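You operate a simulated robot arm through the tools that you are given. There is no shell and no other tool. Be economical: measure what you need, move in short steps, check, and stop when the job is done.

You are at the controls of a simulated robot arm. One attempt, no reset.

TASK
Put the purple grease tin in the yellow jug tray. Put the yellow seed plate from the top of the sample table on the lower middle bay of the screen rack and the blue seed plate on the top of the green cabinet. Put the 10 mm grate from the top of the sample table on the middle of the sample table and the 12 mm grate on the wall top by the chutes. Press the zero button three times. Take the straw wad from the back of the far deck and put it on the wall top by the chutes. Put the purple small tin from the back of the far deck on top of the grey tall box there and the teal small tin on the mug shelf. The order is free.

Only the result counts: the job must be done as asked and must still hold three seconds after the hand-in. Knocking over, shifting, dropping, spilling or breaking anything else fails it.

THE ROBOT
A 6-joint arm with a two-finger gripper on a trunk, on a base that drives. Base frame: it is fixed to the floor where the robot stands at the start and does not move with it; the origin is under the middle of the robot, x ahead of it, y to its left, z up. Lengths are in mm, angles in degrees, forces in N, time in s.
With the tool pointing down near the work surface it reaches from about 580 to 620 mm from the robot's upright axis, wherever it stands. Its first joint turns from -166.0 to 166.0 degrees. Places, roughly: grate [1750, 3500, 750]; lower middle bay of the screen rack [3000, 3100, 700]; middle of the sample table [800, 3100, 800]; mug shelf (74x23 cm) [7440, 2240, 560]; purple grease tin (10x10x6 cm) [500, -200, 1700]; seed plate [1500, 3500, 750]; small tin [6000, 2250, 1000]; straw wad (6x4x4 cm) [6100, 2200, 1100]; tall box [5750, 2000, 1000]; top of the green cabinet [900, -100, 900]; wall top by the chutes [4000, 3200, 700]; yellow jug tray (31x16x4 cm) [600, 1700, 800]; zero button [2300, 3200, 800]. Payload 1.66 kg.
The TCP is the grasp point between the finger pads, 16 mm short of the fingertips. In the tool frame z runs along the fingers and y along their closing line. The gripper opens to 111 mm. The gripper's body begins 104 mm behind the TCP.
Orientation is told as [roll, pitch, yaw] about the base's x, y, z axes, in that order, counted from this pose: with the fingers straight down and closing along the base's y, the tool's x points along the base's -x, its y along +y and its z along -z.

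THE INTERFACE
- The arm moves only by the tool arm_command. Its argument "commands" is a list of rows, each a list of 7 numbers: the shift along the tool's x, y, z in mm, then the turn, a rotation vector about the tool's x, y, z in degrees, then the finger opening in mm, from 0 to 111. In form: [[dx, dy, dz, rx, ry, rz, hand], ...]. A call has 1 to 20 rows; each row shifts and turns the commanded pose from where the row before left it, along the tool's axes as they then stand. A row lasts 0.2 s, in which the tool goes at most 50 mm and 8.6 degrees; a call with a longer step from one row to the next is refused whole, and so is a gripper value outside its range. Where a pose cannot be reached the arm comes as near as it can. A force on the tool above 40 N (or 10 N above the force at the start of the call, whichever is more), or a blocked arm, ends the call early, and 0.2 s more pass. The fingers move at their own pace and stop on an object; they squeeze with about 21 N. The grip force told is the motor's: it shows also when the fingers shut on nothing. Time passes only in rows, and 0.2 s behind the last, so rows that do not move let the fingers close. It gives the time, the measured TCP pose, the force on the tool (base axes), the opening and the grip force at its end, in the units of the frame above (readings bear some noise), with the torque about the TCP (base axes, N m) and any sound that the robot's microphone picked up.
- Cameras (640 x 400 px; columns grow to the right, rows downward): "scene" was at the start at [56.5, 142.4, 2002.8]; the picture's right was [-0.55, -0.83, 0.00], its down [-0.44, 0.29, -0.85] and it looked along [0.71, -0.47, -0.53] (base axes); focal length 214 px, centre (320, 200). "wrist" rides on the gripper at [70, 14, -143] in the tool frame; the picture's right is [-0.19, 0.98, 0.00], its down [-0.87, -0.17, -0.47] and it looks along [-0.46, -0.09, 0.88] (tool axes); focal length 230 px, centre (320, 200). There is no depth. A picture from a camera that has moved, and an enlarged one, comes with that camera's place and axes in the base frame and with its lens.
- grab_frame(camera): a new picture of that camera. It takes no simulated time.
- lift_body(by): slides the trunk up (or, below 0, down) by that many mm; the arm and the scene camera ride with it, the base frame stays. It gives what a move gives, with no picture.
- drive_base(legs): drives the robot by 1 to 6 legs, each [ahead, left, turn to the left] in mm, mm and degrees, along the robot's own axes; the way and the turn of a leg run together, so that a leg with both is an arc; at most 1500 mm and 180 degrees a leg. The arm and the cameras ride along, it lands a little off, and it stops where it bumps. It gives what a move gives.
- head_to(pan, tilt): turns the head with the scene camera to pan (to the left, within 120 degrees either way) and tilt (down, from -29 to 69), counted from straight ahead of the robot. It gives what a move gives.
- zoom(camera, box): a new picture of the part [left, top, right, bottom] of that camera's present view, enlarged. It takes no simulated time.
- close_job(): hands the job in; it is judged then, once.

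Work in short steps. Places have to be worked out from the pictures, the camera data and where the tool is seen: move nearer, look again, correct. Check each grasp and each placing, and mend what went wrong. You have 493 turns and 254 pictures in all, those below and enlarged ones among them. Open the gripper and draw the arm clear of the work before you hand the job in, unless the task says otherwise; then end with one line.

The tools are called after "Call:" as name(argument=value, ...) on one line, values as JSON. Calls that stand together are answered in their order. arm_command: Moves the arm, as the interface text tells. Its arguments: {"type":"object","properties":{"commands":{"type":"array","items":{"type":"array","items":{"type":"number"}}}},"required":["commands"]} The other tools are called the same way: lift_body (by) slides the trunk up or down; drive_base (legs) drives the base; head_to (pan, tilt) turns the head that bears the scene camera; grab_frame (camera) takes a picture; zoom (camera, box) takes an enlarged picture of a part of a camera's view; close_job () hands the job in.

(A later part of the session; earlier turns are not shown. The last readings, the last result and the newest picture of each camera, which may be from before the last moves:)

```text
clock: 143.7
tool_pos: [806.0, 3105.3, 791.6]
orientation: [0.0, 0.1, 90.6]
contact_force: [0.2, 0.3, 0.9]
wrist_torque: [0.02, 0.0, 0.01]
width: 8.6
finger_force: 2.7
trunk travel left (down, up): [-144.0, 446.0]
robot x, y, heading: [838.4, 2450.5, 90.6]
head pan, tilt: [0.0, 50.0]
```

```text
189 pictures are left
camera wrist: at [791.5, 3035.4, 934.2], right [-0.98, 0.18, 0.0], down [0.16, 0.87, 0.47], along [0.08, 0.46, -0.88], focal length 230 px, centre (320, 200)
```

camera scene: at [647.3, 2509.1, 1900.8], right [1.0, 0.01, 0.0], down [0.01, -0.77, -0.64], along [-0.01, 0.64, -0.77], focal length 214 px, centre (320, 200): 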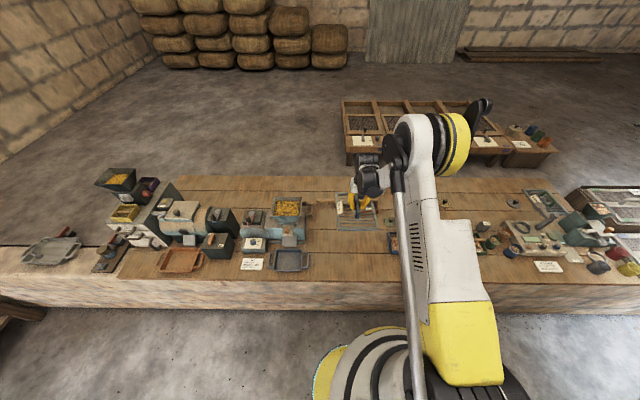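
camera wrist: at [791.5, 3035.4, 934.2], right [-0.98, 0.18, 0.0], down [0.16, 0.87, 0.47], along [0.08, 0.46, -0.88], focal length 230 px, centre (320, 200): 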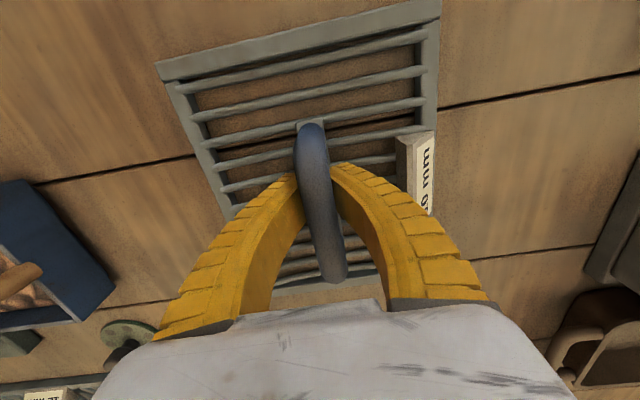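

The grate rests on the board. I open and rise.

Call:
arm_command(commands=[[0, 0, 0, 0, 0, 0, 50], [0, 0, 0, 0, 0, 0, 50], [0, 0, 0, 0, 0, 0, 50]])

Call:
lift_body(by=250)

Call:
grab_frame(camera="wrist")

```text
clock: 144.5
tool_pos: [804.2, 3105.6, 791.2]
orientation: [0.0, 0.2, 90.6]
contact_force: [0.5, 0.2, 0.4]
wrist_torque: [-0.02, -0.05, 0.04]
width: 51.8
finger_force: 1.6
trunk travel left (down, up): [-144.0, 446.0]
robot x, y, heading: [837.3, 2454.1, 90.6]
head pan, tilt: [0.0, 50.0]
```

```text
clock: 147.1
tool_pos: [805.1, 3104.9, 1040.8]
orientation: [-0.1, 0.1, 90.6]
contact_force: [-0.1, -0.2, 0.2]
wrist_torque: [-0.04, 0.01, 0.02]
width: 52.2
finger_force: 1.1
trunk travel left (down, up): [-394.0, 196.0]
robot x, y, heading: [834.0, 2453.2, 90.6]
head pan, tilt: [0.0, 50.0]
```

```text
188 pictures are left
camera wrist: at [791.4, 3035.4, 1183.8], right [-0.98, 0.18, 0.0], down [0.16, 0.87, 0.47], along [0.08, 0.46, -0.88], focal length 230 px, centre (320, 200)
```

wrist: 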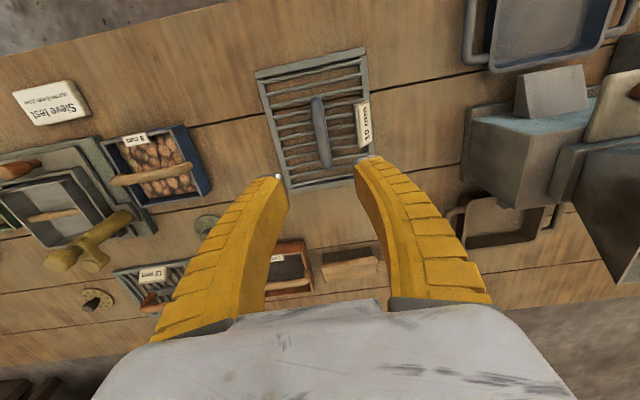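

Placed well. Next the yellow seed plate at ≈(1488,3449). I raise and drive to (1515,2645).

Call:
lift_body(by=100)

Call:
drive_base(legs=[[0, -675, -0.6], [190, 0, 0]])

Call:
arm_command(commands=[[-40, 0, 0, 0, 0, 0, 60], [-40, 0, 0, 0, 0, 0, 60], [-40, 0, 0, 0, 0, 0, 60], [-35, 0, 0, 0, 0, 0, 60], [0, 0, 0, 0, 0, 0, 60]])

Call:
lift_body(by=-250)

Call:
grab_frame(camera="wrist")

```text
clock: 148.4
tool_pos: [805.7, 3105.4, 1140.6]
orientation: [0.0, 0.1, 90.7]
contact_force: [-0.6, 0.0, 0.1]
wrist_torque: [-0.02, -0.03, -0.01]
width: 52.3
finger_force: 0.8
trunk travel left (down, up): [-494.0, 96.0]
robot x, y, heading: [831.5, 2452.7, 90.9]
head pan, tilt: [0.0, 50.0]
```

```text
clock: 153.3
tool_pos: [1501.5, 3294.2, 1140.4]
orientation: [-0.1, 0.2, 89.9]
contact_force: [0.7, 0.5, -0.7]
wrist_torque: [-0.02, -0.02, -0.01]
width: 52.3
finger_force: 1.6
trunk travel left (down, up): [-494.0, 96.0]
robot x, y, heading: [1525.3, 2638.6, 90.1]
head pan, tilt: [0.0, 50.0]
```

```text
clock: 154.6
tool_pos: [1500.9, 3447.3, 1140.4]
orientation: [0.0, 0.2, 90.0]
contact_force: [0.8, -0.2, 0.1]
wrist_torque: [0.05, -0.01, -0.01]
width: 62.0
finger_force: 1.2
trunk travel left (down, up): [-494.0, 96.0]
robot x, y, heading: [1521.3, 2639.6, 90.1]
head pan, tilt: [0.0, 50.0]
```

```text
clock: 157.1
tool_pos: [1501.8, 3448.5, 891.1]
orientation: [0.0, 0.2, 90.1]
contact_force: [1.1, -0.7, -0.3]
wrist_torque: [0.0, 0.02, -0.04]
width: 61.9
finger_force: 1.0
trunk travel left (down, up): [-244.0, 346.0]
robot x, y, heading: [1523.0, 2639.2, 90.1]
head pan, tilt: [0.0, 50.0]
```

```text
187 pictures are left
camera wrist: at [1486.0, 3378.7, 1034.2], right [-0.98, 0.19, 0.0], down [0.17, 0.87, 0.47], along [0.09, 0.46, -0.88], focal length 230 px, centre (320, 200)
```

wrist: 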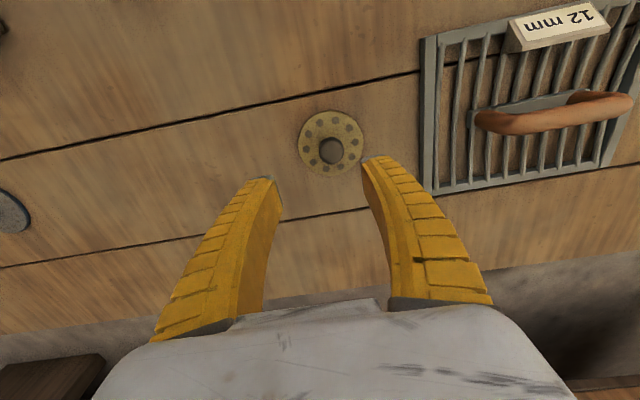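

Plate centre (1487,3448), knob top ≈790. I shift 15 mm and lower to z≈781.

Call:
arm_command(commands=[[0, 15, 0, 0, 0, 0, 60], [0, 0, 0, 0, 0, 0, 60]])

Call:
lift_body(by=-75)

Call:
grab_frame(camera="wrist")

```text
clock: 157.7
tool_pos: [1486.4, 3449.4, 891.5]
orientation: [0.0, 0.3, 89.9]
contact_force: [0.9, -0.7, -0.3]
wrist_torque: [0.02, -0.02, -0.01]
width: 62.0
finger_force: 1.4
trunk travel left (down, up): [-244.0, 346.0]
robot x, y, heading: [1523.2, 2639.5, 90.1]
head pan, tilt: [0.0, 50.0]
```

```text
clock: 158.8
tool_pos: [1485.3, 3449.5, 816.8]
orientation: [0.1, 0.1, 90.0]
contact_force: [-0.3, 0.0, 0.2]
wrist_torque: [0.02, 0.02, 0.01]
width: 61.9
finger_force: 1.2
trunk travel left (down, up): [-169.0, 421.0]
robot x, y, heading: [1528.3, 2639.5, 90.3]
head pan, tilt: [0.0, 50.0]
```

```text
186 pictures are left
camera wrist: at [1471.1, 3378.8, 960.1], right [-0.98, 0.19, 0.0], down [0.17, 0.87, 0.47], along [0.09, 0.46, -0.88], focal length 230 px, centre (320, 200)
```

wrist: 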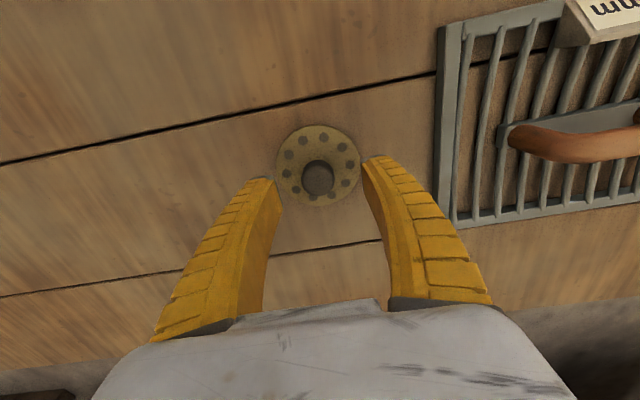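

Centred. Lower 37 mm, close, lift.

Call:
lift_body(by=-37)

Call:
arm_command(commands=[[0, 0, 0, 0, 0, 0, 15], [0, 0, 0, 0, 0, 0, 15], [0, 0, 0, 0, 0, 0, 15]])

Call:
lift_body(by=60)

Call:
grab_frame(camera="wrist")

```text
clock: 159.7
tool_pos: [1486.1, 3448.2, 780.3]
orientation: [0.0, 0.1, 90.0]
contact_force: [0.0, -0.1, 0.8]
wrist_torque: [0.01, 0.03, 0.01]
width: 61.9
finger_force: 1.4
trunk travel left (down, up): [-132.0, 458.0]
robot x, y, heading: [1524.2, 2640.3, 89.8]
head pan, tilt: [0.0, 50.0]
```

```text
clock: 160.5
tool_pos: [1487.1, 3449.0, 779.2]
orientation: [0.0, 0.0, 90.0]
contact_force: [-0.3, 1.5, 2.6]
wrist_torque: [0.19, 0.02, 0.02]
width: 24.1
finger_force: 21.4
trunk travel left (down, up): [-132.0, 458.0]
robot x, y, heading: [1527.6, 2639.8, 90.2]
head pan, tilt: [0.0, 50.0]
```

```text
clock: 161.5
tool_pos: [1485.6, 3448.8, 840.0]
orientation: [0.0, 0.2, 90.1]
contact_force: [0.5, 0.4, -1.5]
wrist_torque: [0.02, 0.03, 0.06]
width: 21.8
finger_force: 20.8
trunk travel left (down, up): [-192.0, 398.0]
robot x, y, heading: [1525.4, 2641.3, 90.4]
head pan, tilt: [0.0, 50.0]
```

```text
185 pictures are left
camera wrist: at [1471.1, 3379.1, 982.4], right [-0.98, 0.19, 0.0], down [0.17, 0.87, 0.47], along [0.09, 0.46, -0.88], focal length 230 px, centre (320, 200)
```

wrist: 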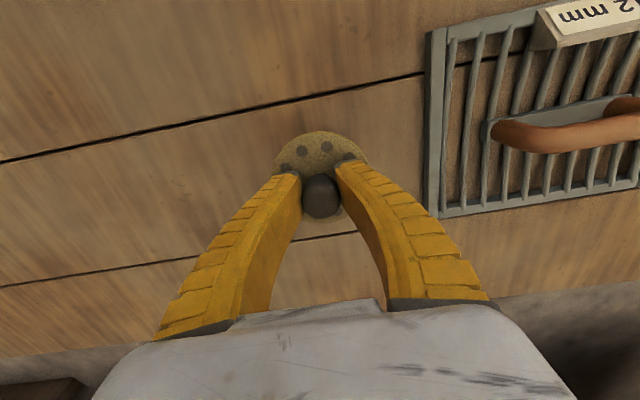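

Yellow plate held. I raise, retract, back off to y≈2440 and drive right towards the screen rack (empty lower-middle bay ≈(3038,3080)).

Call:
lift_body(by=300)

Call:
arm_command(commands=[[40, -10, 0, 0, 0, 0, 15], [40, 0, 0, 0, 0, 0, 15], [40, 0, 0, 0, 0, 0, 15], [40, 0, 0, 0, 0, 0, 15], [0, 0, 0, 0, 0, 0, 15]])

Call:
drive_base(legs=[[-200, 0, 0], [0, -850, 0]])

Call:
head_to(pan=-60, tilt=40)

Call:
grab_frame(camera="scene")

Call:
grab_frame(camera="wrist")

```text
clock: 164.5
tool_pos: [1485.3, 3448.3, 1139.0]
orientation: [0.0, 0.2, 90.0]
contact_force: [-0.9, -0.2, -1.0]
wrist_torque: [-0.01, -0.04, 0.01]
width: 21.2
finger_force: 21.4
trunk travel left (down, up): [-492.0, 98.0]
robot x, y, heading: [1526.2, 2639.8, 89.9]
head pan, tilt: [0.0, 50.0]
```

```text
clock: 165.7
tool_pos: [1498.2, 3289.5, 1138.9]
orientation: [0.0, 0.1, 90.0]
contact_force: [-0.1, 0.3, -1.1]
wrist_torque: [-0.03, 0.02, 0.03]
width: 21.7
finger_force: 21.3
trunk travel left (down, up): [-492.0, 98.0]
robot x, y, heading: [1521.5, 2638.3, 89.9]
head pan, tilt: [0.0, 50.0]
```

```text
clock: 171.3
tool_pos: [2331.2, 3092.1, 1139.1]
orientation: [0.0, 0.2, 89.9]
contact_force: [0.1, -0.2, -0.9]
wrist_torque: [0.02, -0.02, 0.0]
width: 21.0
finger_force: 21.6
trunk travel left (down, up): [-492.0, 98.0]
robot x, y, heading: [2354.8, 2441.9, 89.9]
head pan, tilt: [0.0, 50.0]
```

```text
clock: 172.6
tool_pos: [2330.1, 3090.7, 1139.3]
orientation: [0.0, 0.2, 90.0]
contact_force: [-0.1, -0.2, -1.4]
wrist_torque: [-0.02, 0.01, -0.04]
width: 20.7
finger_force: 20.8
trunk travel left (down, up): [-492.0, 98.0]
robot x, y, heading: [2357.4, 2443.3, 89.8]
head pan, tilt: [-60.0, 40.0]
```

```text
184 pictures are left
camera scene: at [2242.6, 2466.3, 1905.1], right [0.5, -0.87, 0.0], down [-0.56, -0.32, -0.77], along [0.66, 0.38, -0.64], focal length 214 px, centre (320, 200)
```

scene: 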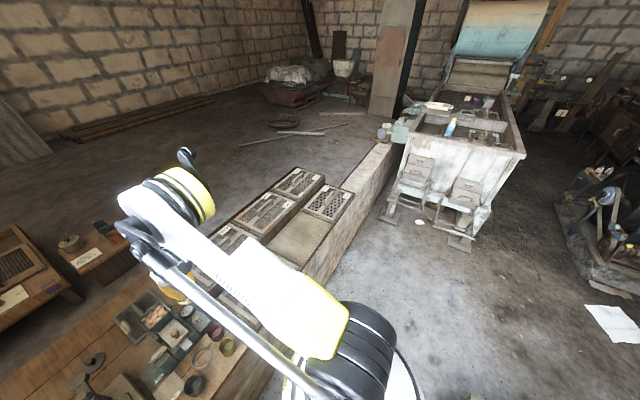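

```text
183 pictures are left
camera wrist: at [2315.4, 3021.2, 1282.9], right [-0.98, 0.19, 0.0], down [0.17, 0.87, 0.47], along [0.09, 0.46, -0.88], focal length 230 px, centre (320, 200)
```

wrist: 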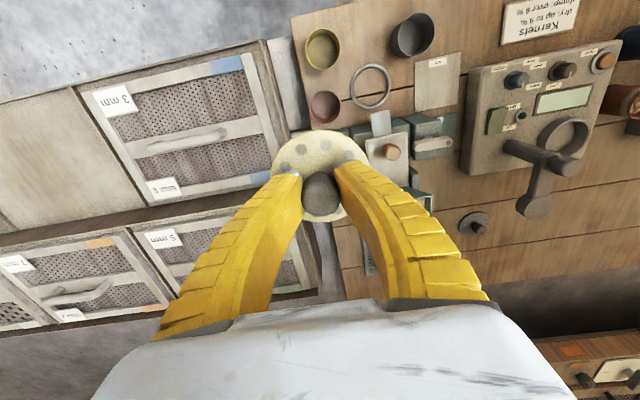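

The corridor ahead is free. I drive right 690 mm more and look at the bay from above.

Call:
drive_base(legs=[[0, -690, 0]])

Call:
grab_frame(camera="wrist")

Call:
grab_frame(camera="scene")

```text
clock: 176.4
tool_pos: [3011.9, 3095.5, 1139.7]
orientation: [0.0, 0.2, 90.5]
contact_force: [0.2, 0.0, -1.4]
wrist_torque: [0.0, 0.01, -0.01]
width: 20.6
finger_force: 20.8
trunk travel left (down, up): [-492.0, 98.0]
robot x, y, heading: [3047.9, 2443.2, 90.7]
head pan, tilt: [-60.0, 40.0]
```

```text
182 pictures are left
camera wrist: at [2997.6, 3025.2, 1282.9], right [-0.98, 0.18, 0.0], down [0.16, 0.87, 0.47], along [0.08, 0.46, -0.88], focal length 230 px, centre (320, 200)
```

wrist: 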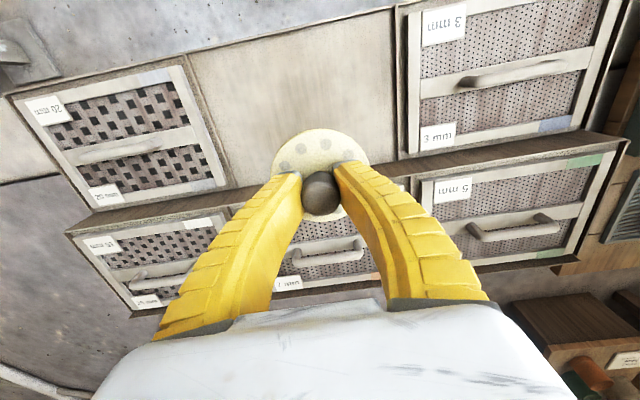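

```text
181 pictures are left
camera scene: at [2932.0, 2469.3, 1905.1], right [0.51, -0.86, 0.0], down [-0.55, -0.33, -0.77], along [0.66, 0.39, -0.64], focal length 214 px, centre (320, 200)
```

scene: 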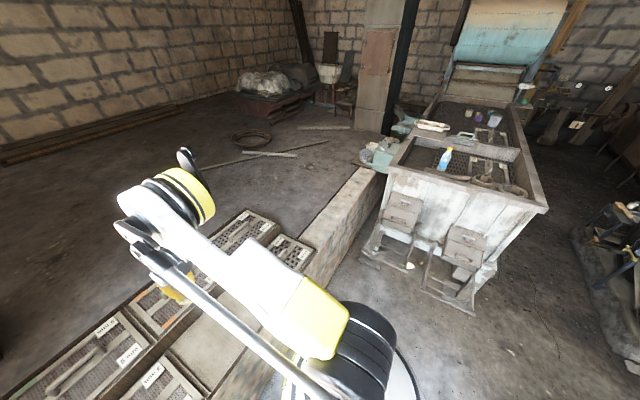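

Bay centre ≈(3053,3084). I shift the tool +35 in x and lower towards it.

Call:
arm_command(commands=[[10, -36, 0, 0, 0, 0, 15], [0, 0, 0, 0, 0, 0, 15]])

Call:
lift_body(by=-330)

Call:
grab_frame(camera="wrist")

```text
clock: 177.0
tool_pos: [3046.0, 3086.3, 1140.9]
orientation: [-0.1, 0.2, 90.7]
contact_force: [0.1, -0.3, -1.1]
wrist_torque: [0.0, -0.06, 0.01]
width: 20.6
finger_force: 21.1
trunk travel left (down, up): [-492.0, 98.0]
robot x, y, heading: [3049.0, 2444.4, 90.7]
head pan, tilt: [-60.0, 40.0]
```

```text
clock: 180.2
tool_pos: [3046.6, 3086.1, 811.4]
orientation: [0.0, 0.3, 90.6]
contact_force: [0.6, -0.3, -0.8]
wrist_torque: [0.0, -0.01, 0.02]
width: 20.2
finger_force: 21.2
trunk travel left (down, up): [-162.0, 428.0]
robot x, y, heading: [3048.2, 2447.7, 90.7]
head pan, tilt: [-60.0, 40.0]
```

```text
180 pictures are left
camera wrist: at [3032.5, 3016.2, 954.3], right [-0.98, 0.18, 0.0], down [0.16, 0.87, 0.47], along [0.08, 0.46, -0.88], focal length 230 px, centre (320, 200)
```

wrist: 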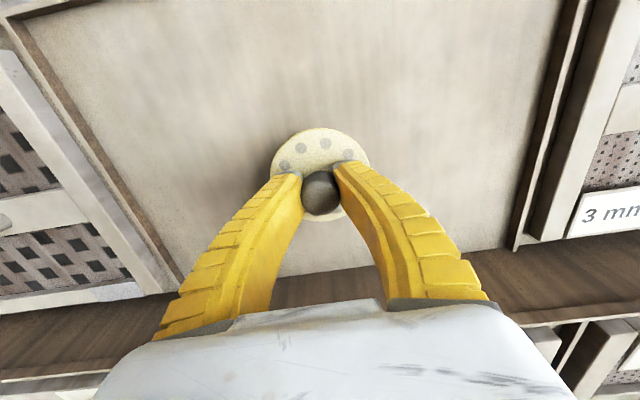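

Lower stepwise to feel contact.

Call:
lift_body(by=-35)

Call:
lift_body(by=-8)

Call:
lift_body(by=-8)

Call:
lift_body(by=-8)

```text
clock: 181.0
tool_pos: [3045.6, 3086.9, 776.2]
orientation: [0.0, 0.3, 90.7]
contact_force: [-0.7, 0.4, -1.6]
wrist_torque: [0.04, -0.02, 0.01]
width: 19.9
finger_force: 20.8
trunk travel left (down, up): [-127.0, 463.0]
robot x, y, heading: [3045.9, 2446.7, 90.6]
head pan, tilt: [-60.0, 40.0]
```

```text
clock: 181.6
tool_pos: [3047.1, 3087.9, 768.4]
orientation: [0.0, 0.1, 90.6]
contact_force: [0.0, 0.2, -1.1]
wrist_torque: [-0.01, -0.03, 0.01]
width: 19.5
finger_force: 21.3
trunk travel left (down, up): [-119.0, 471.0]
robot x, y, heading: [3046.2, 2447.9, 90.8]
head pan, tilt: [-60.0, 40.0]
```

```text
clock: 182.2
tool_pos: [3047.2, 3086.5, 760.2]
orientation: [-0.1, 0.2, 90.7]
contact_force: [0.0, 1.5, 1.4]
wrist_torque: [0.09, -0.02, -0.02]
width: 21.3
finger_force: 20.9
trunk travel left (down, up): [-111.0, 479.0]
robot x, y, heading: [3045.0, 2442.6, 90.6]
head pan, tilt: [-60.0, 40.0]
```

```text
clock: 182.7
tool_pos: [3046.1, 3085.8, 751.8]
orientation: [0.0, 0.1, 90.6]
contact_force: [-0.2, 4.0, 9.8]
wrist_torque: [0.08, -0.02, -0.01]
width: 24.7
finger_force: 20.8
trunk travel left (down, up): [-103.0, 487.0]
robot x, y, heading: [3047.2, 2446.1, 90.7]
head pan, tilt: [-60.0, 40.0]
```

Contact at ~z 757. I open and rise, then check.

Call:
arm_command(commands=[[0, 0, 0, 0, 0, 0, 50], [0, 0, 0, 0, 0, 0, 50], [0, 0, 0, 0, 0, 0, 50]])

Call:
lift_body(by=300)

Call:
grab_frame(camera="wrist")

```text
clock: 183.5
tool_pos: [3046.0, 3086.7, 752.3]
orientation: [0.1, 0.2, 90.6]
contact_force: [0.3, -0.6, 12.5]
wrist_torque: [0.15, -0.01, 0.0]
width: 47.6
finger_force: 8.4
trunk travel left (down, up): [-103.0, 487.0]
robot x, y, heading: [3050.1, 2446.3, 90.4]
head pan, tilt: [-60.0, 40.0]
```

```text
clock: 186.5
tool_pos: [3046.7, 3086.5, 1050.6]
orientation: [-0.1, 0.2, 90.6]
contact_force: [0.0, -0.9, 0.3]
wrist_torque: [0.05, 0.0, 0.0]
width: 52.4
finger_force: 1.5
trunk travel left (down, up): [-403.0, 187.0]
robot x, y, heading: [3049.7, 2443.6, 90.7]
head pan, tilt: [-60.0, 40.0]
```

```text
179 pictures are left
camera wrist: at [3032.4, 3016.3, 1195.0], right [-0.98, 0.18, 0.0], down [0.16, 0.87, 0.47], along [0.08, 0.46, -0.88], focal length 230 px, centre (320, 200)
```

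wrist: 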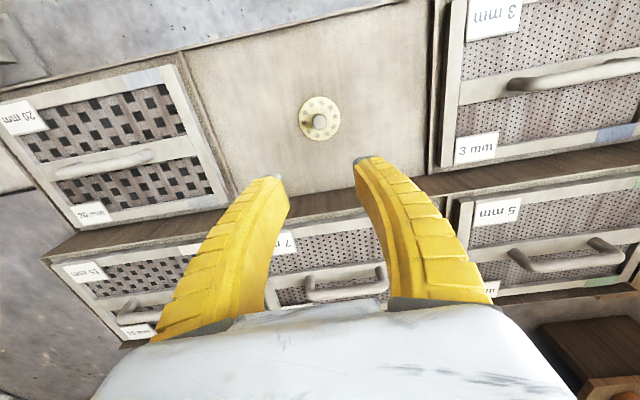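

Yellow plate is in the bay. Next the zero button: I drive back left ~700 and zoom.

Call:
lift_body(by=80)

Call:
drive_base(legs=[[0, 730, -0.6]])

Call:
grab_frame(camera="wrist")

Call:
zoom(camera="wrist", box=[220, 20, 520, 220])

```text
clock: 187.7
tool_pos: [3047.1, 3086.0, 1130.9]
orientation: [0.0, 0.2, 90.6]
contact_force: [0.6, 1.0, -0.7]
wrist_torque: [-0.02, -0.01, -0.01]
width: 52.3
finger_force: 1.0
trunk travel left (down, up): [-483.0, 107.0]
robot x, y, heading: [3046.4, 2448.7, 90.7]
head pan, tilt: [-60.0, 40.0]
```

```text
clock: 191.7
tool_pos: [2313.6, 3081.5, 1132.9]
orientation: [0.0, 0.1, 89.9]
contact_force: [0.6, 0.7, -0.4]
wrist_torque: [0.02, -0.01, 0.01]
width: 52.1
finger_force: 2.0
trunk travel left (down, up): [-483.0, 107.0]
robot x, y, heading: [2304.6, 2441.5, 90.0]
head pan, tilt: [-60.0, 40.0]
```

```text
178 pictures are left
camera wrist: at [2298.3, 3011.3, 1275.2], right [-0.98, 0.19, 0.0], down [0.17, 0.87, 0.47], along [0.09, 0.46, -0.88], focal length 230 px, centre (320, 200)
```

wrist: 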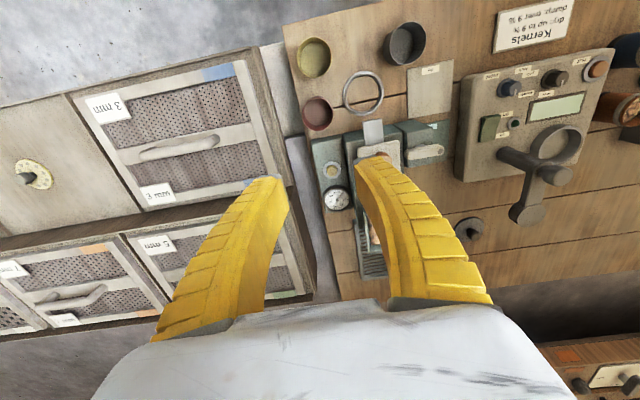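

```text
2.00 times, centred on (370, 120) of wrist
camera zoom: at [2298.3, 3011.3, 1275.2], right [-0.98, 0.19, 0.0], down [0.17, 0.87, 0.47], along [0.09, 0.46, -0.88], focal length 460 px, centre (220, 360)
```

zoom: 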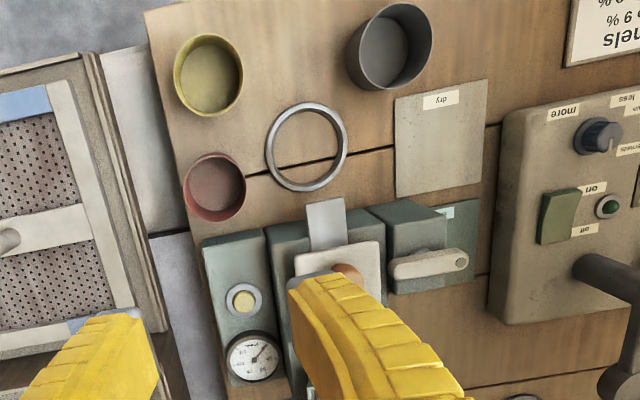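

A yellow button in a ring above a gauge at ≈(2308,3192) fits the zero button. I close the fingers, move above it, and go lower for a closer look.

Call:
arm_command(commands=[[-40, 2, 0, 0, 0, 0, 0], [-40, 2, 0, 0, 0, 0, 0], [-25, 2, 0, 0, 0, 0, 0], [0, 0, 0, 0, 0, 0, 0]])

Call:
lift_body(by=-200)

Call:
zoom(camera="wrist", box=[220, 70, 420, 195])

Call:
grab_frame(camera="wrist")

```text
clock: 192.7
tool_pos: [2307.3, 3185.8, 1132.9]
orientation: [0.1, 0.0, 89.9]
contact_force: [1.5, -0.4, 0.7]
wrist_torque: [0.05, 0.01, -0.04]
width: 0.0
finger_force: 20.5
trunk travel left (down, up): [-483.0, 107.0]
robot x, y, heading: [2307.4, 2441.4, 89.9]
head pan, tilt: [-60.0, 40.0]
```

```text
clock: 194.9
tool_pos: [2306.4, 3185.8, 934.0]
orientation: [0.0, 0.1, 89.9]
contact_force: [0.1, 0.0, -0.5]
wrist_torque: [-0.01, -0.01, -0.01]
width: 0.0
finger_force: 21.5
trunk travel left (down, up): [-283.0, 307.0]
robot x, y, heading: [2305.8, 2442.4, 90.0]
head pan, tilt: [-60.0, 40.0]
```

```text
3.20 times, centred on (320, 132) of wrist
camera zoom: at [2292.2, 3116.2, 1076.9], right [-0.98, 0.19, 0.0], down [0.17, 0.87, 0.47], along [0.09, 0.46, -0.88], focal length 736 px, centre (320, 416)
```

zoom: 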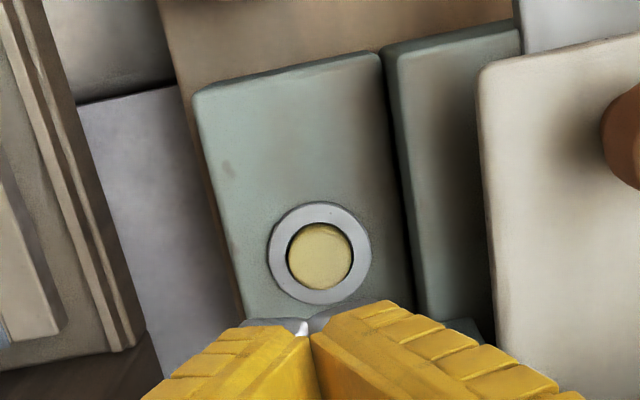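

```text
175 pictures are left
camera wrist: at [2292.2, 3116.2, 1076.9], right [-0.98, 0.19, 0.0], down [0.17, 0.87, 0.47], along [0.09, 0.46, -0.88], focal length 230 px, centre (320, 200)
```

wrist: 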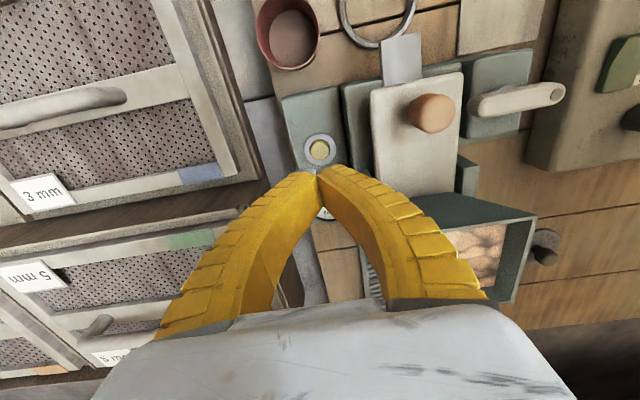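

Button near y≈3196. I lower to z≈860 and re-measure.

Call:
lift_body(by=-75)

Call:
zoom(camera="wrist", box=[240, 100, 400, 200])

```text
clock: 196.0
tool_pos: [2307.5, 3184.7, 858.7]
orientation: [0.0, 0.1, 89.9]
contact_force: [-0.6, 0.0, 0.1]
wrist_torque: [0.01, 0.02, -0.02]
width: 0.0
finger_force: 20.9
trunk travel left (down, up): [-208.0, 382.0]
robot x, y, heading: [2305.0, 2441.6, 90.1]
head pan, tilt: [-60.0, 40.0]
```

```text
4.00 times, centred on (320, 150) of wrist
camera zoom: at [2292.2, 3116.2, 1002.0], right [-0.98, 0.19, 0.0], down [0.17, 0.87, 0.47], along [0.09, 0.46, -0.88], focal length 920 px, centre (320, 400)
```

zoom: 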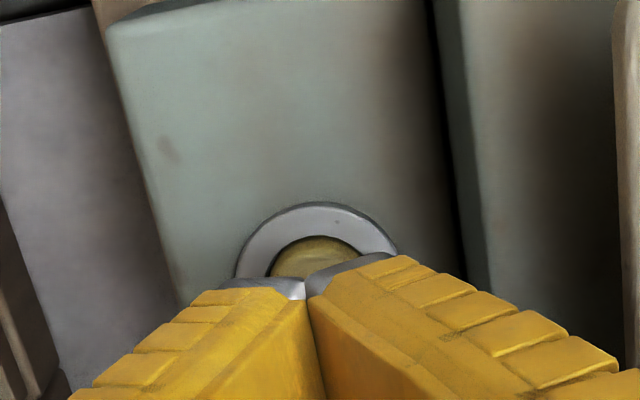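

Ring centre ≈(2307.5,3194,793). I shift 9 mm, lower to TCP 820, then press gently with the arm.

Call:
arm_command(commands=[[-9, 0, 0, 0, 0, 0, 0], [0, 0, 20, 0, 0, 0, 0], [0, 0, 18, 0, 0, 0, 0], [0, 0, 0, 0, 0, 0, 0]])

Call:
grab_frame(camera="wrist")

```text
clock: 196.7
tool_pos: [2307.0, 3195.3, 842.2]
orientation: [0.1, 0.0, 90.0]
contact_force: [0.3, -3.5, 9.4]
wrist_torque: [0.59, 0.42, 0.2]
width: 0.0
finger_force: 20.9
trunk travel left (down, up): [-208.0, 382.0]
robot x, y, heading: [2307.2, 2440.5, 90.2]
head pan, tilt: [-60.0, 40.0]
stopped in row 3: the force on the tool passed its limit at 51 N (the readings are from after the stop); the commanded pose is now the measured one
```

```text
173 pictures are left
camera wrist: at [2292.3, 3125.1, 984.2], right [-0.98, 0.19, 0.0], down [0.17, 0.87, 0.47], along [0.09, 0.46, -0.88], focal length 230 px, centre (320, 200)
```

wrist: 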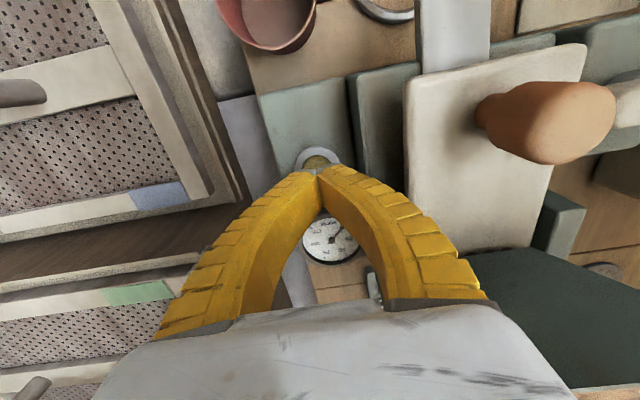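

Contact came early (tip ≈826), so the button is higher and nearer than thought, ≈(2307,3182). I back up 20 mm, shift 13 mm toward me, and look closely.

Call:
arm_command(commands=[[0, 0, -20, 0, 0, 0, 0], [13, 0, 0, 0, 0, 0, 0], [0, 0, 0, 0, 0, 0, 0]])

Call:
zoom(camera="wrist", box=[240, 120, 400, 220])

```text
clock: 197.5
tool_pos: [2307.9, 3181.4, 859.4]
orientation: [0.1, 0.2, 89.9]
contact_force: [-0.5, 0.2, -0.3]
wrist_torque: [0.03, -0.01, 0.04]
width: 0.0
finger_force: 21.4
trunk travel left (down, up): [-208.0, 382.0]
robot x, y, heading: [2303.1, 2439.9, 89.8]
head pan, tilt: [-60.0, 40.0]
```

```text
4.00 times, centred on (320, 170) of wrist
camera zoom: at [2292.9, 3112.3, 1002.6], right [-0.98, 0.19, 0.0], down [0.17, 0.87, 0.47], along [0.09, 0.46, -0.88], focal length 920 px, centre (320, 320)
```

zoom: 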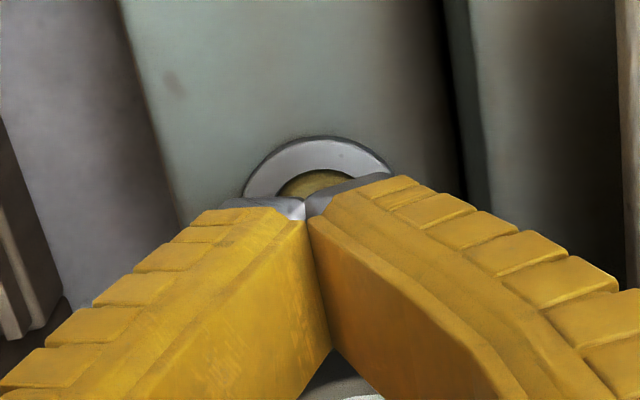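

I press in small steps.

Call:
arm_command(commands=[[0, 0, 8, 0, 0, 0, 0], [0, 0, 5, 0, 0, 0, 0], [0, 0, 4, 0, 0, 0, 0], [0, 0, 4, 0, 0, 0, 0], [0, 0, 0, 0, 0, 0, 0]])

```text
clock: 198.7
tool_pos: [2306.9, 3181.9, 838.7]
orientation: [0.1, 0.1, 89.9]
contact_force: [0.3, 0.4, -0.4]
wrist_torque: [0.02, -0.02, 0.02]
width: 0.1
finger_force: 20.9
trunk travel left (down, up): [-208.0, 382.0]
robot x, y, heading: [2303.3, 2445.0, 90.2]
head pan, tilt: [-60.0, 40.0]
```

No contact yet — the earlier contact was the gauge bezel. Continue.

Call:
arm_command(commands=[[0, 0, 5, 0, 0, 0, 0], [0, 0, 5, 0, 0, 0, 0], [0, 0, 4, 0, 0, 0, 0], [0, 0, 0, 0, 0, 0, 0]])

Call:
zoom(camera="wrist", box=[240, 120, 400, 220])

```text
clock: 199.7
tool_pos: [2306.9, 3182.9, 824.8]
orientation: [0.1, 0.1, 89.9]
contact_force: [-0.3, 0.4, 0.4]
wrist_torque: [0.0, 0.01, -0.03]
width: 0.0
finger_force: 20.9
trunk travel left (down, up): [-208.0, 382.0]
robot x, y, heading: [2306.4, 2437.9, 89.8]
head pan, tilt: [-60.0, 40.0]
```

```text
4.00 times, centred on (320, 170) of wrist
camera zoom: at [2291.8, 3112.7, 968.4], right [-0.98, 0.19, 0.0], down [0.17, 0.87, 0.47], along [0.09, 0.46, -0.88], focal length 920 px, centre (320, 320)
```

zoom: 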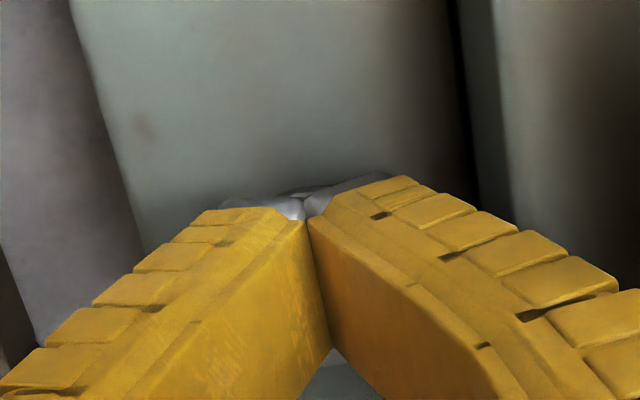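

Geometry says button centre y≈3194, z≈793, with the gauge just behind. I shift 5 mm back toward it and go down gently.

Call:
arm_command(commands=[[-5, 0, 0, 0, 0, 0, 0], [0, 0, 4, 0, 0, 0, 0], [0, 0, 4, 0, 0, 0, 0], [0, 0, 3, 0, 0, 0, 0], [0, 0, 3, 0, 0, 0, 0], [0, 0, 3, 0, 0, 0, 0], [0, 0, 0, 0, 0, 0, 0]])

```text
clock: 201.3
tool_pos: [2306.2, 3187.5, 808.7]
orientation: [0.1, 0.0, 89.9]
contact_force: [0.3, 3.3, 19.1]
wrist_torque: [0.13, 0.03, 0.05]
width: 6.1
finger_force: 28.1
trunk travel left (down, up): [-208.0, 382.0]
robot x, y, heading: [2307.4, 2442.5, 90.1]
head pan, tilt: [-60.0, 40.0]
heard: click
```

A click: press one. I lift 12 mm and press again.

Call:
arm_command(commands=[[0, 0, -6, 0, 0, 0, 0], [0, 0, -8, 0, 0, 0, 0], [0, 0, 0, 0, 0, 0, 0], [0, 0, 0, 0, 0, 0, 0]])

Call:
arm_command(commands=[[0, 0, 5, 0, 0, 0, 0], [0, 0, 3, 0, 0, 0, 0], [0, 0, 3, 0, 0, 0, 0], [0, 0, 3, 0, 0, 0, 0], [0, 0, 0, 0, 0, 0, 0]])

```text
clock: 202.3
tool_pos: [2306.9, 3187.8, 822.0]
orientation: [0.1, 0.1, 90.0]
contact_force: [0.0, 0.0, -0.5]
wrist_torque: [0.01, -0.01, 0.01]
width: 0.1
finger_force: 28.5
trunk travel left (down, up): [-208.0, 382.0]
robot x, y, heading: [2304.9, 2439.0, 90.1]
head pan, tilt: [-60.0, 40.0]
```

```text
clock: 203.5
tool_pos: [2307.9, 3187.0, 808.1]
orientation: [0.1, 0.0, 89.9]
contact_force: [-0.3, 3.8, 17.7]
wrist_torque: [0.16, 0.03, 0.03]
width: 6.0
finger_force: 28.7
trunk travel left (down, up): [-208.0, 382.0]
robot x, y, heading: [2307.7, 2441.7, 89.8]
head pan, tilt: [-60.0, 40.0]
heard: click
```

Second click. Once more.

Call:
arm_command(commands=[[0, 0, -6, 0, 0, 0, 0], [0, 0, -8, 0, 0, 0, 0], [0, 0, 0, 0, 0, 0, 0], [0, 0, 0, 0, 0, 0, 0]])

Call:
arm_command(commands=[[0, 0, 5, 0, 0, 0, 0], [0, 0, 3, 0, 0, 0, 0], [0, 0, 3, 0, 0, 0, 0], [0, 0, 3, 0, 0, 0, 0], [0, 0, 0, 0, 0, 0, 0]])

Call:
arm_command(commands=[[0, 0, -10, 0, 0, 0, 0], [0, 0, -30, 0, 0, 0, 0], [0, 0, -30, 0, 0, 0, 0], [0, 0, -30, 0, 0, 0, 0], [0, 0, 0, 0, 0, 0, 0]])

Call:
lift_body(by=200)

Call:
grab_frame(camera="wrist")

```text
clock: 204.5
tool_pos: [2306.9, 3187.0, 821.7]
orientation: [0.1, 0.1, 89.9]
contact_force: [0.3, -0.6, -0.4]
wrist_torque: [-0.04, -0.01, 0.0]
width: 0.2
finger_force: 28.7
trunk travel left (down, up): [-208.0, 382.0]
robot x, y, heading: [2302.1, 2437.1, 89.9]
head pan, tilt: [-60.0, 40.0]
```

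```text
clock: 205.7
tool_pos: [2306.7, 3187.4, 808.9]
orientation: [0.1, 0.0, 89.9]
contact_force: [2.1, 1.1, 18.6]
wrist_torque: [0.13, 0.06, 0.0]
width: 6.1
finger_force: 28.9
trunk travel left (down, up): [-208.0, 382.0]
robot x, y, heading: [2305.6, 2443.0, 90.0]
head pan, tilt: [-60.0, 40.0]
heard: click
```

```text
clock: 206.9
tool_pos: [2305.6, 3187.8, 907.0]
orientation: [0.2, 0.1, 90.0]
contact_force: [0.1, 0.2, 0.1]
wrist_torque: [0.01, -0.02, 0.01]
width: 0.0
finger_force: 28.6
trunk travel left (down, up): [-208.0, 382.0]
robot x, y, heading: [2303.0, 2442.0, 89.9]
head pan, tilt: [-60.0, 40.0]
```

```text
clock: 209.0
tool_pos: [2305.3, 3187.9, 1106.4]
orientation: [0.0, 0.2, 89.9]
contact_force: [0.7, 0.1, 0.4]
wrist_torque: [0.01, -0.02, -0.03]
width: 0.0
finger_force: 28.5
trunk travel left (down, up): [-408.0, 182.0]
robot x, y, heading: [2306.3, 2444.6, 90.0]
head pan, tilt: [-60.0, 40.0]
```

```text
170 pictures are left
camera wrist: at [2290.8, 3117.6, 1249.5], right [-0.98, 0.19, 0.0], down [0.17, 0.87, 0.47], along [0.09, 0.46, -0.88], focal length 230 px, centre (320, 200)
```

wrist: 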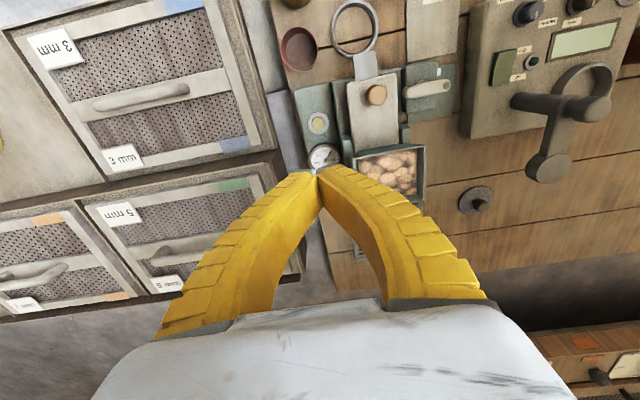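

Three presses done. Now the 12 mm grate (handle along x at ≈(1266,3452)): I drive to (1266,2640), rotate the tool 90°, and extend.

Call:
drive_base(legs=[[0, 1040, 0], [195, 0, 0]])

Call:
arm_command(commands=[[0, 0, 0, 0, 0, 8.18, 60], [0, 0, 0, 0, 0, 8.18, 60], [0, 0, 0, 0, 0, 8.18, 60], [0, 0, 0, 0, 0, 8.18, 60], [0, 0, 0, 0, 0, 8.18, 60], [0, 0, 0, 0, 0, 8.18, 60], [0, 0, 0, 0, 0, 8.18, 60], [0, 0, 0, 0, 0, 8.18, 60], [0, 0, 0, 0, 0, 8.18, 60], [0, 0, 0, 0, 0, 8.18, 60], [0, 0, 0, 0, 0, 8.18, 60], [0, 0, 0, 0, 0, 0, 60]])

Call:
grab_frame(camera="wrist")

```text
clock: 215.6
tool_pos: [1266.1, 3392.7, 1105.7]
orientation: [0.1, 0.1, 89.5]
contact_force: [-0.5, 0.8, -0.5]
wrist_torque: [-0.06, -0.01, 0.04]
width: 0.0
finger_force: 28.5
trunk travel left (down, up): [-408.0, 182.0]
robot x, y, heading: [1257.3, 2648.2, 89.6]
head pan, tilt: [-60.0, 40.0]
```

```text
clock: 218.2
tool_pos: [1265.9, 3392.3, 1106.0]
orientation: [-0.1, 0.1, -0.5]
contact_force: [-0.3, 0.2, 0.0]
wrist_torque: [0.01, 0.02, -0.02]
width: 62.2
finger_force: 1.1
trunk travel left (down, up): [-408.0, 182.0]
robot x, y, heading: [1263.0, 2646.7, 89.5]
head pan, tilt: [-60.0, 40.0]
```

```text
169 pictures are left
camera wrist: at [1195.5, 3406.2, 1249.8], right [0.2, 0.98, 0.0], down [0.86, -0.18, 0.47], along [0.46, -0.1, -0.88], focal length 230 px, centre (320, 200)
```

wrist: 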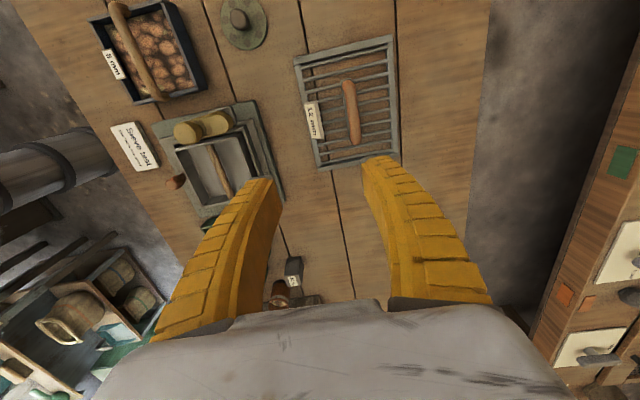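

Handle at (1264,3449). I move over it, trim yaw by 4°, and lower.

Call:
arm_command(commands=[[2, 29, 0, 0, 0, 4, 60], [0, 28, 0, 0, 0, 0, 60], [0, 0, 0, 0, 0, 0, 60]])

Call:
lift_body(by=-250)

Call:
grab_frame(camera="wrist")

```text
clock: 219.0
tool_pos: [1267.8, 3448.6, 1106.6]
orientation: [-0.1, 0.2, -4.5]
contact_force: [0.3, -0.9, -0.7]
wrist_torque: [0.01, -0.04, 0.04]
width: 61.7
finger_force: 1.9
trunk travel left (down, up): [-408.0, 182.0]
robot x, y, heading: [1262.1, 2645.8, 89.5]
head pan, tilt: [-60.0, 40.0]
```

```text
clock: 221.6
tool_pos: [1266.6, 3449.4, 856.9]
orientation: [0.0, 0.1, -4.5]
contact_force: [0.3, 0.7, -0.7]
wrist_torque: [0.0, -0.03, 0.0]
width: 62.4
finger_force: 1.4
trunk travel left (down, up): [-158.0, 432.0]
robot x, y, heading: [1262.1, 2647.7, 89.4]
head pan, tilt: [-60.0, 40.0]
```

```text
168 pictures are left
camera wrist: at [1198.1, 3467.1, 1000.0], right [0.27, 0.96, 0.0], down [0.85, -0.23, 0.47], along [0.45, -0.13, -0.88], focal length 230 px, centre (320, 200)
```

wrist: 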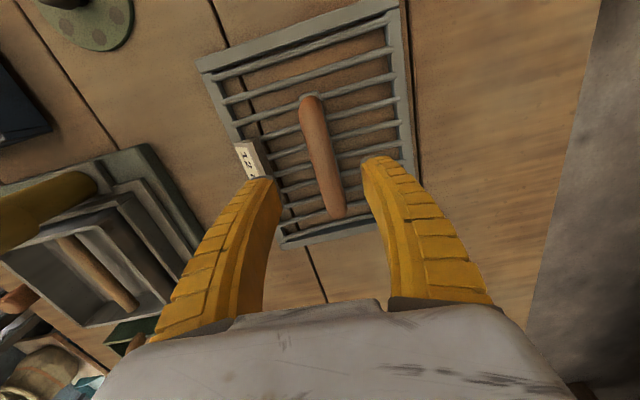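

Aligned. Lower 70, close, lift.

Call:
lift_body(by=-72)

Call:
arm_command(commands=[[0, 0, 0, 0, 0, 0, 0], [0, 0, 0, 0, 0, 0, 0], [0, 0, 0, 0, 0, 0, 0]])

Call:
lift_body(by=60)

Call:
grab_frame(camera="wrist")

```text
clock: 222.7
tool_pos: [1266.7, 3448.5, 784.8]
orientation: [-0.1, 0.1, -4.5]
contact_force: [-0.6, -0.2, 0.0]
wrist_torque: [0.03, 0.02, 0.03]
width: 62.2
finger_force: 1.4
trunk travel left (down, up): [-86.0, 504.0]
robot x, y, heading: [1265.2, 2643.3, 89.7]
head pan, tilt: [-60.0, 40.0]
```

```text
clock: 223.5
tool_pos: [1266.9, 3448.4, 785.0]
orientation: [0.0, 0.1, -4.6]
contact_force: [1.0, 2.7, -2.0]
wrist_torque: [-0.08, -0.03, 0.0]
width: 0.0
finger_force: 21.1
trunk travel left (down, up): [-86.0, 504.0]
robot x, y, heading: [1259.7, 2643.5, 89.7]
head pan, tilt: [-60.0, 40.0]
```

```text
clock: 224.5
tool_pos: [1268.1, 3448.8, 843.3]
orientation: [0.0, 0.1, -4.5]
contact_force: [-1.2, 1.2, -10.0]
wrist_torque: [-0.01, 0.03, 0.0]
width: 5.7
finger_force: 20.7
trunk travel left (down, up): [-146.0, 444.0]
robot x, y, heading: [1260.2, 2647.1, 89.6]
head pan, tilt: [-60.0, 40.0]
```

```text
167 pictures are left
camera wrist: at [1198.1, 3468.0, 986.7], right [0.27, 0.96, 0.0], down [0.85, -0.23, 0.47], along [0.45, -0.13, -0.88], focal length 230 px, centre (320, 200)
```

wrist: 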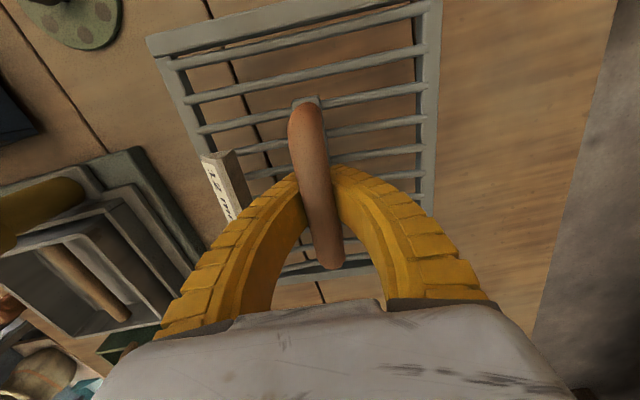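

The 12 mm grate hangs on the closed fingers. I raise, retract, and drive along the corridor to x≈3700.

Call:
lift_body(by=320)

Call:
arm_command(commands=[[0, -40, 0, 0, 0, 0, 0], [0, -40, 0, 0, 0, 0, 0], [0, -40, 0, 0, 0, 0, 0], [0, -30, 0, 0, 0, 0, 0], [0, 0, 0, 0, 0, 0, 0]])

Call:
drive_base(legs=[[-200, 0, 0.4], [0, -1250, 0], [0, -1150, 0]])

Call:
head_to(pan=-30, tilt=45)

Call:
grab_frame(camera="scene")

Call:
grab_frame(camera="wrist")

```text
clock: 227.7
tool_pos: [1268.3, 3450.1, 1163.8]
orientation: [-0.3, 0.2, -4.4]
contact_force: [0.0, 0.2, -9.1]
wrist_torque: [-0.02, 0.04, 0.0]
width: 6.0
finger_force: 21.2
trunk travel left (down, up): [-466.0, 124.0]
robot x, y, heading: [1262.2, 2646.4, 89.6]
head pan, tilt: [-60.0, 40.0]
```

```text
clock: 228.9
tool_pos: [1254.4, 3300.9, 1163.6]
orientation: [-0.1, 0.1, -4.5]
contact_force: [-0.1, 0.2, -8.7]
wrist_torque: [-0.06, 0.02, -0.02]
width: 6.2
finger_force: 20.7
trunk travel left (down, up): [-466.0, 124.0]
robot x, y, heading: [1259.8, 2643.9, 89.7]
head pan, tilt: [-60.0, 40.0]
```

```text
clock: 241.9
tool_pos: [3659.2, 3099.5, 1164.3]
orientation: [-0.2, 0.2, -3.5]
contact_force: [0.1, 0.0, -8.9]
wrist_torque: [-0.01, -0.03, 0.01]
width: 5.7
finger_force: 21.4
trunk travel left (down, up): [-466.0, 124.0]
robot x, y, heading: [3674.7, 2449.9, 90.5]
head pan, tilt: [-60.0, 40.0]
```

```text
clock: 242.8
tool_pos: [3658.5, 3099.0, 1162.4]
orientation: [0.0, 0.1, -3.5]
contact_force: [-0.1, -0.2, -9.3]
wrist_torque: [-0.02, 0.02, 0.02]
width: 6.1
finger_force: 21.4
trunk travel left (down, up): [-466.0, 124.0]
robot x, y, heading: [3677.8, 2445.0, 90.6]
head pan, tilt: [-30.0, 45.0]
```

```text
166 pictures are left
camera scene: at [3526.1, 2497.3, 1871.8], right [0.87, -0.49, 0.0], down [-0.35, -0.62, -0.71], along [0.35, 0.61, -0.71], focal length 214 px, centre (320, 200)
```

scene: 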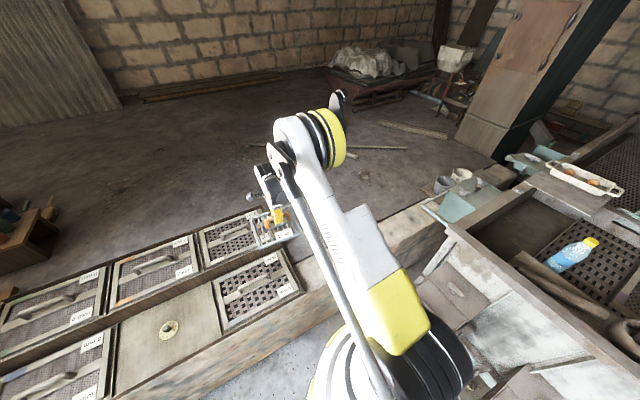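

```text
165 pictures are left
camera wrist: at [3588.3, 3117.1, 1307.2], right [0.25, 0.97, 0.0], down [0.85, -0.22, 0.47], along [0.45, -0.12, -0.88], focal length 230 px, centre (320, 200)
```

wrist: 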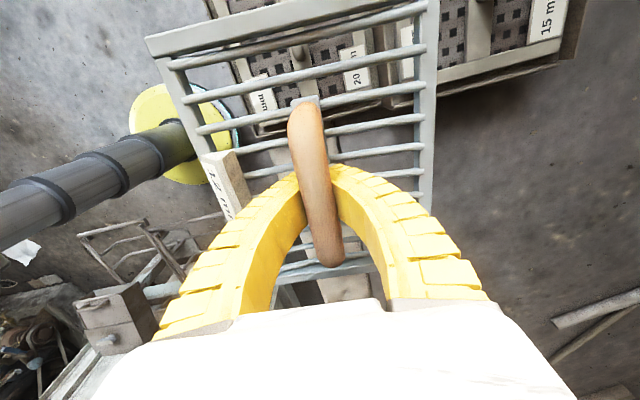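

I look at the wall top beyond the rack without the arm in the way.

Call:
head_to(pan=-50, tilt=50)

Call:
grab_frame(camera="scene")

```text
clock: 243.7
tool_pos: [3658.6, 3100.8, 1164.5]
orientation: [-0.1, 0.1, -3.6]
contact_force: [-0.1, -0.7, -10.1]
wrist_torque: [0.0, 0.0, -0.01]
width: 5.9
finger_force: 21.1
trunk travel left (down, up): [-466.0, 124.0]
robot x, y, heading: [3673.7, 2445.1, 90.8]
head pan, tilt: [-50.0, 50.0]
```

```text
164 pictures are left
camera scene: at [3544.4, 2476.7, 1864.9], right [0.65, -0.76, 0.0], down [-0.58, -0.5, -0.64], along [0.49, 0.42, -0.77], focal length 214 px, centre (320, 200)
```

scene: 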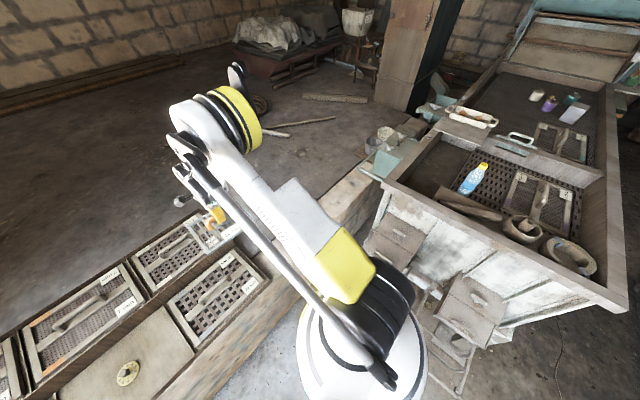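

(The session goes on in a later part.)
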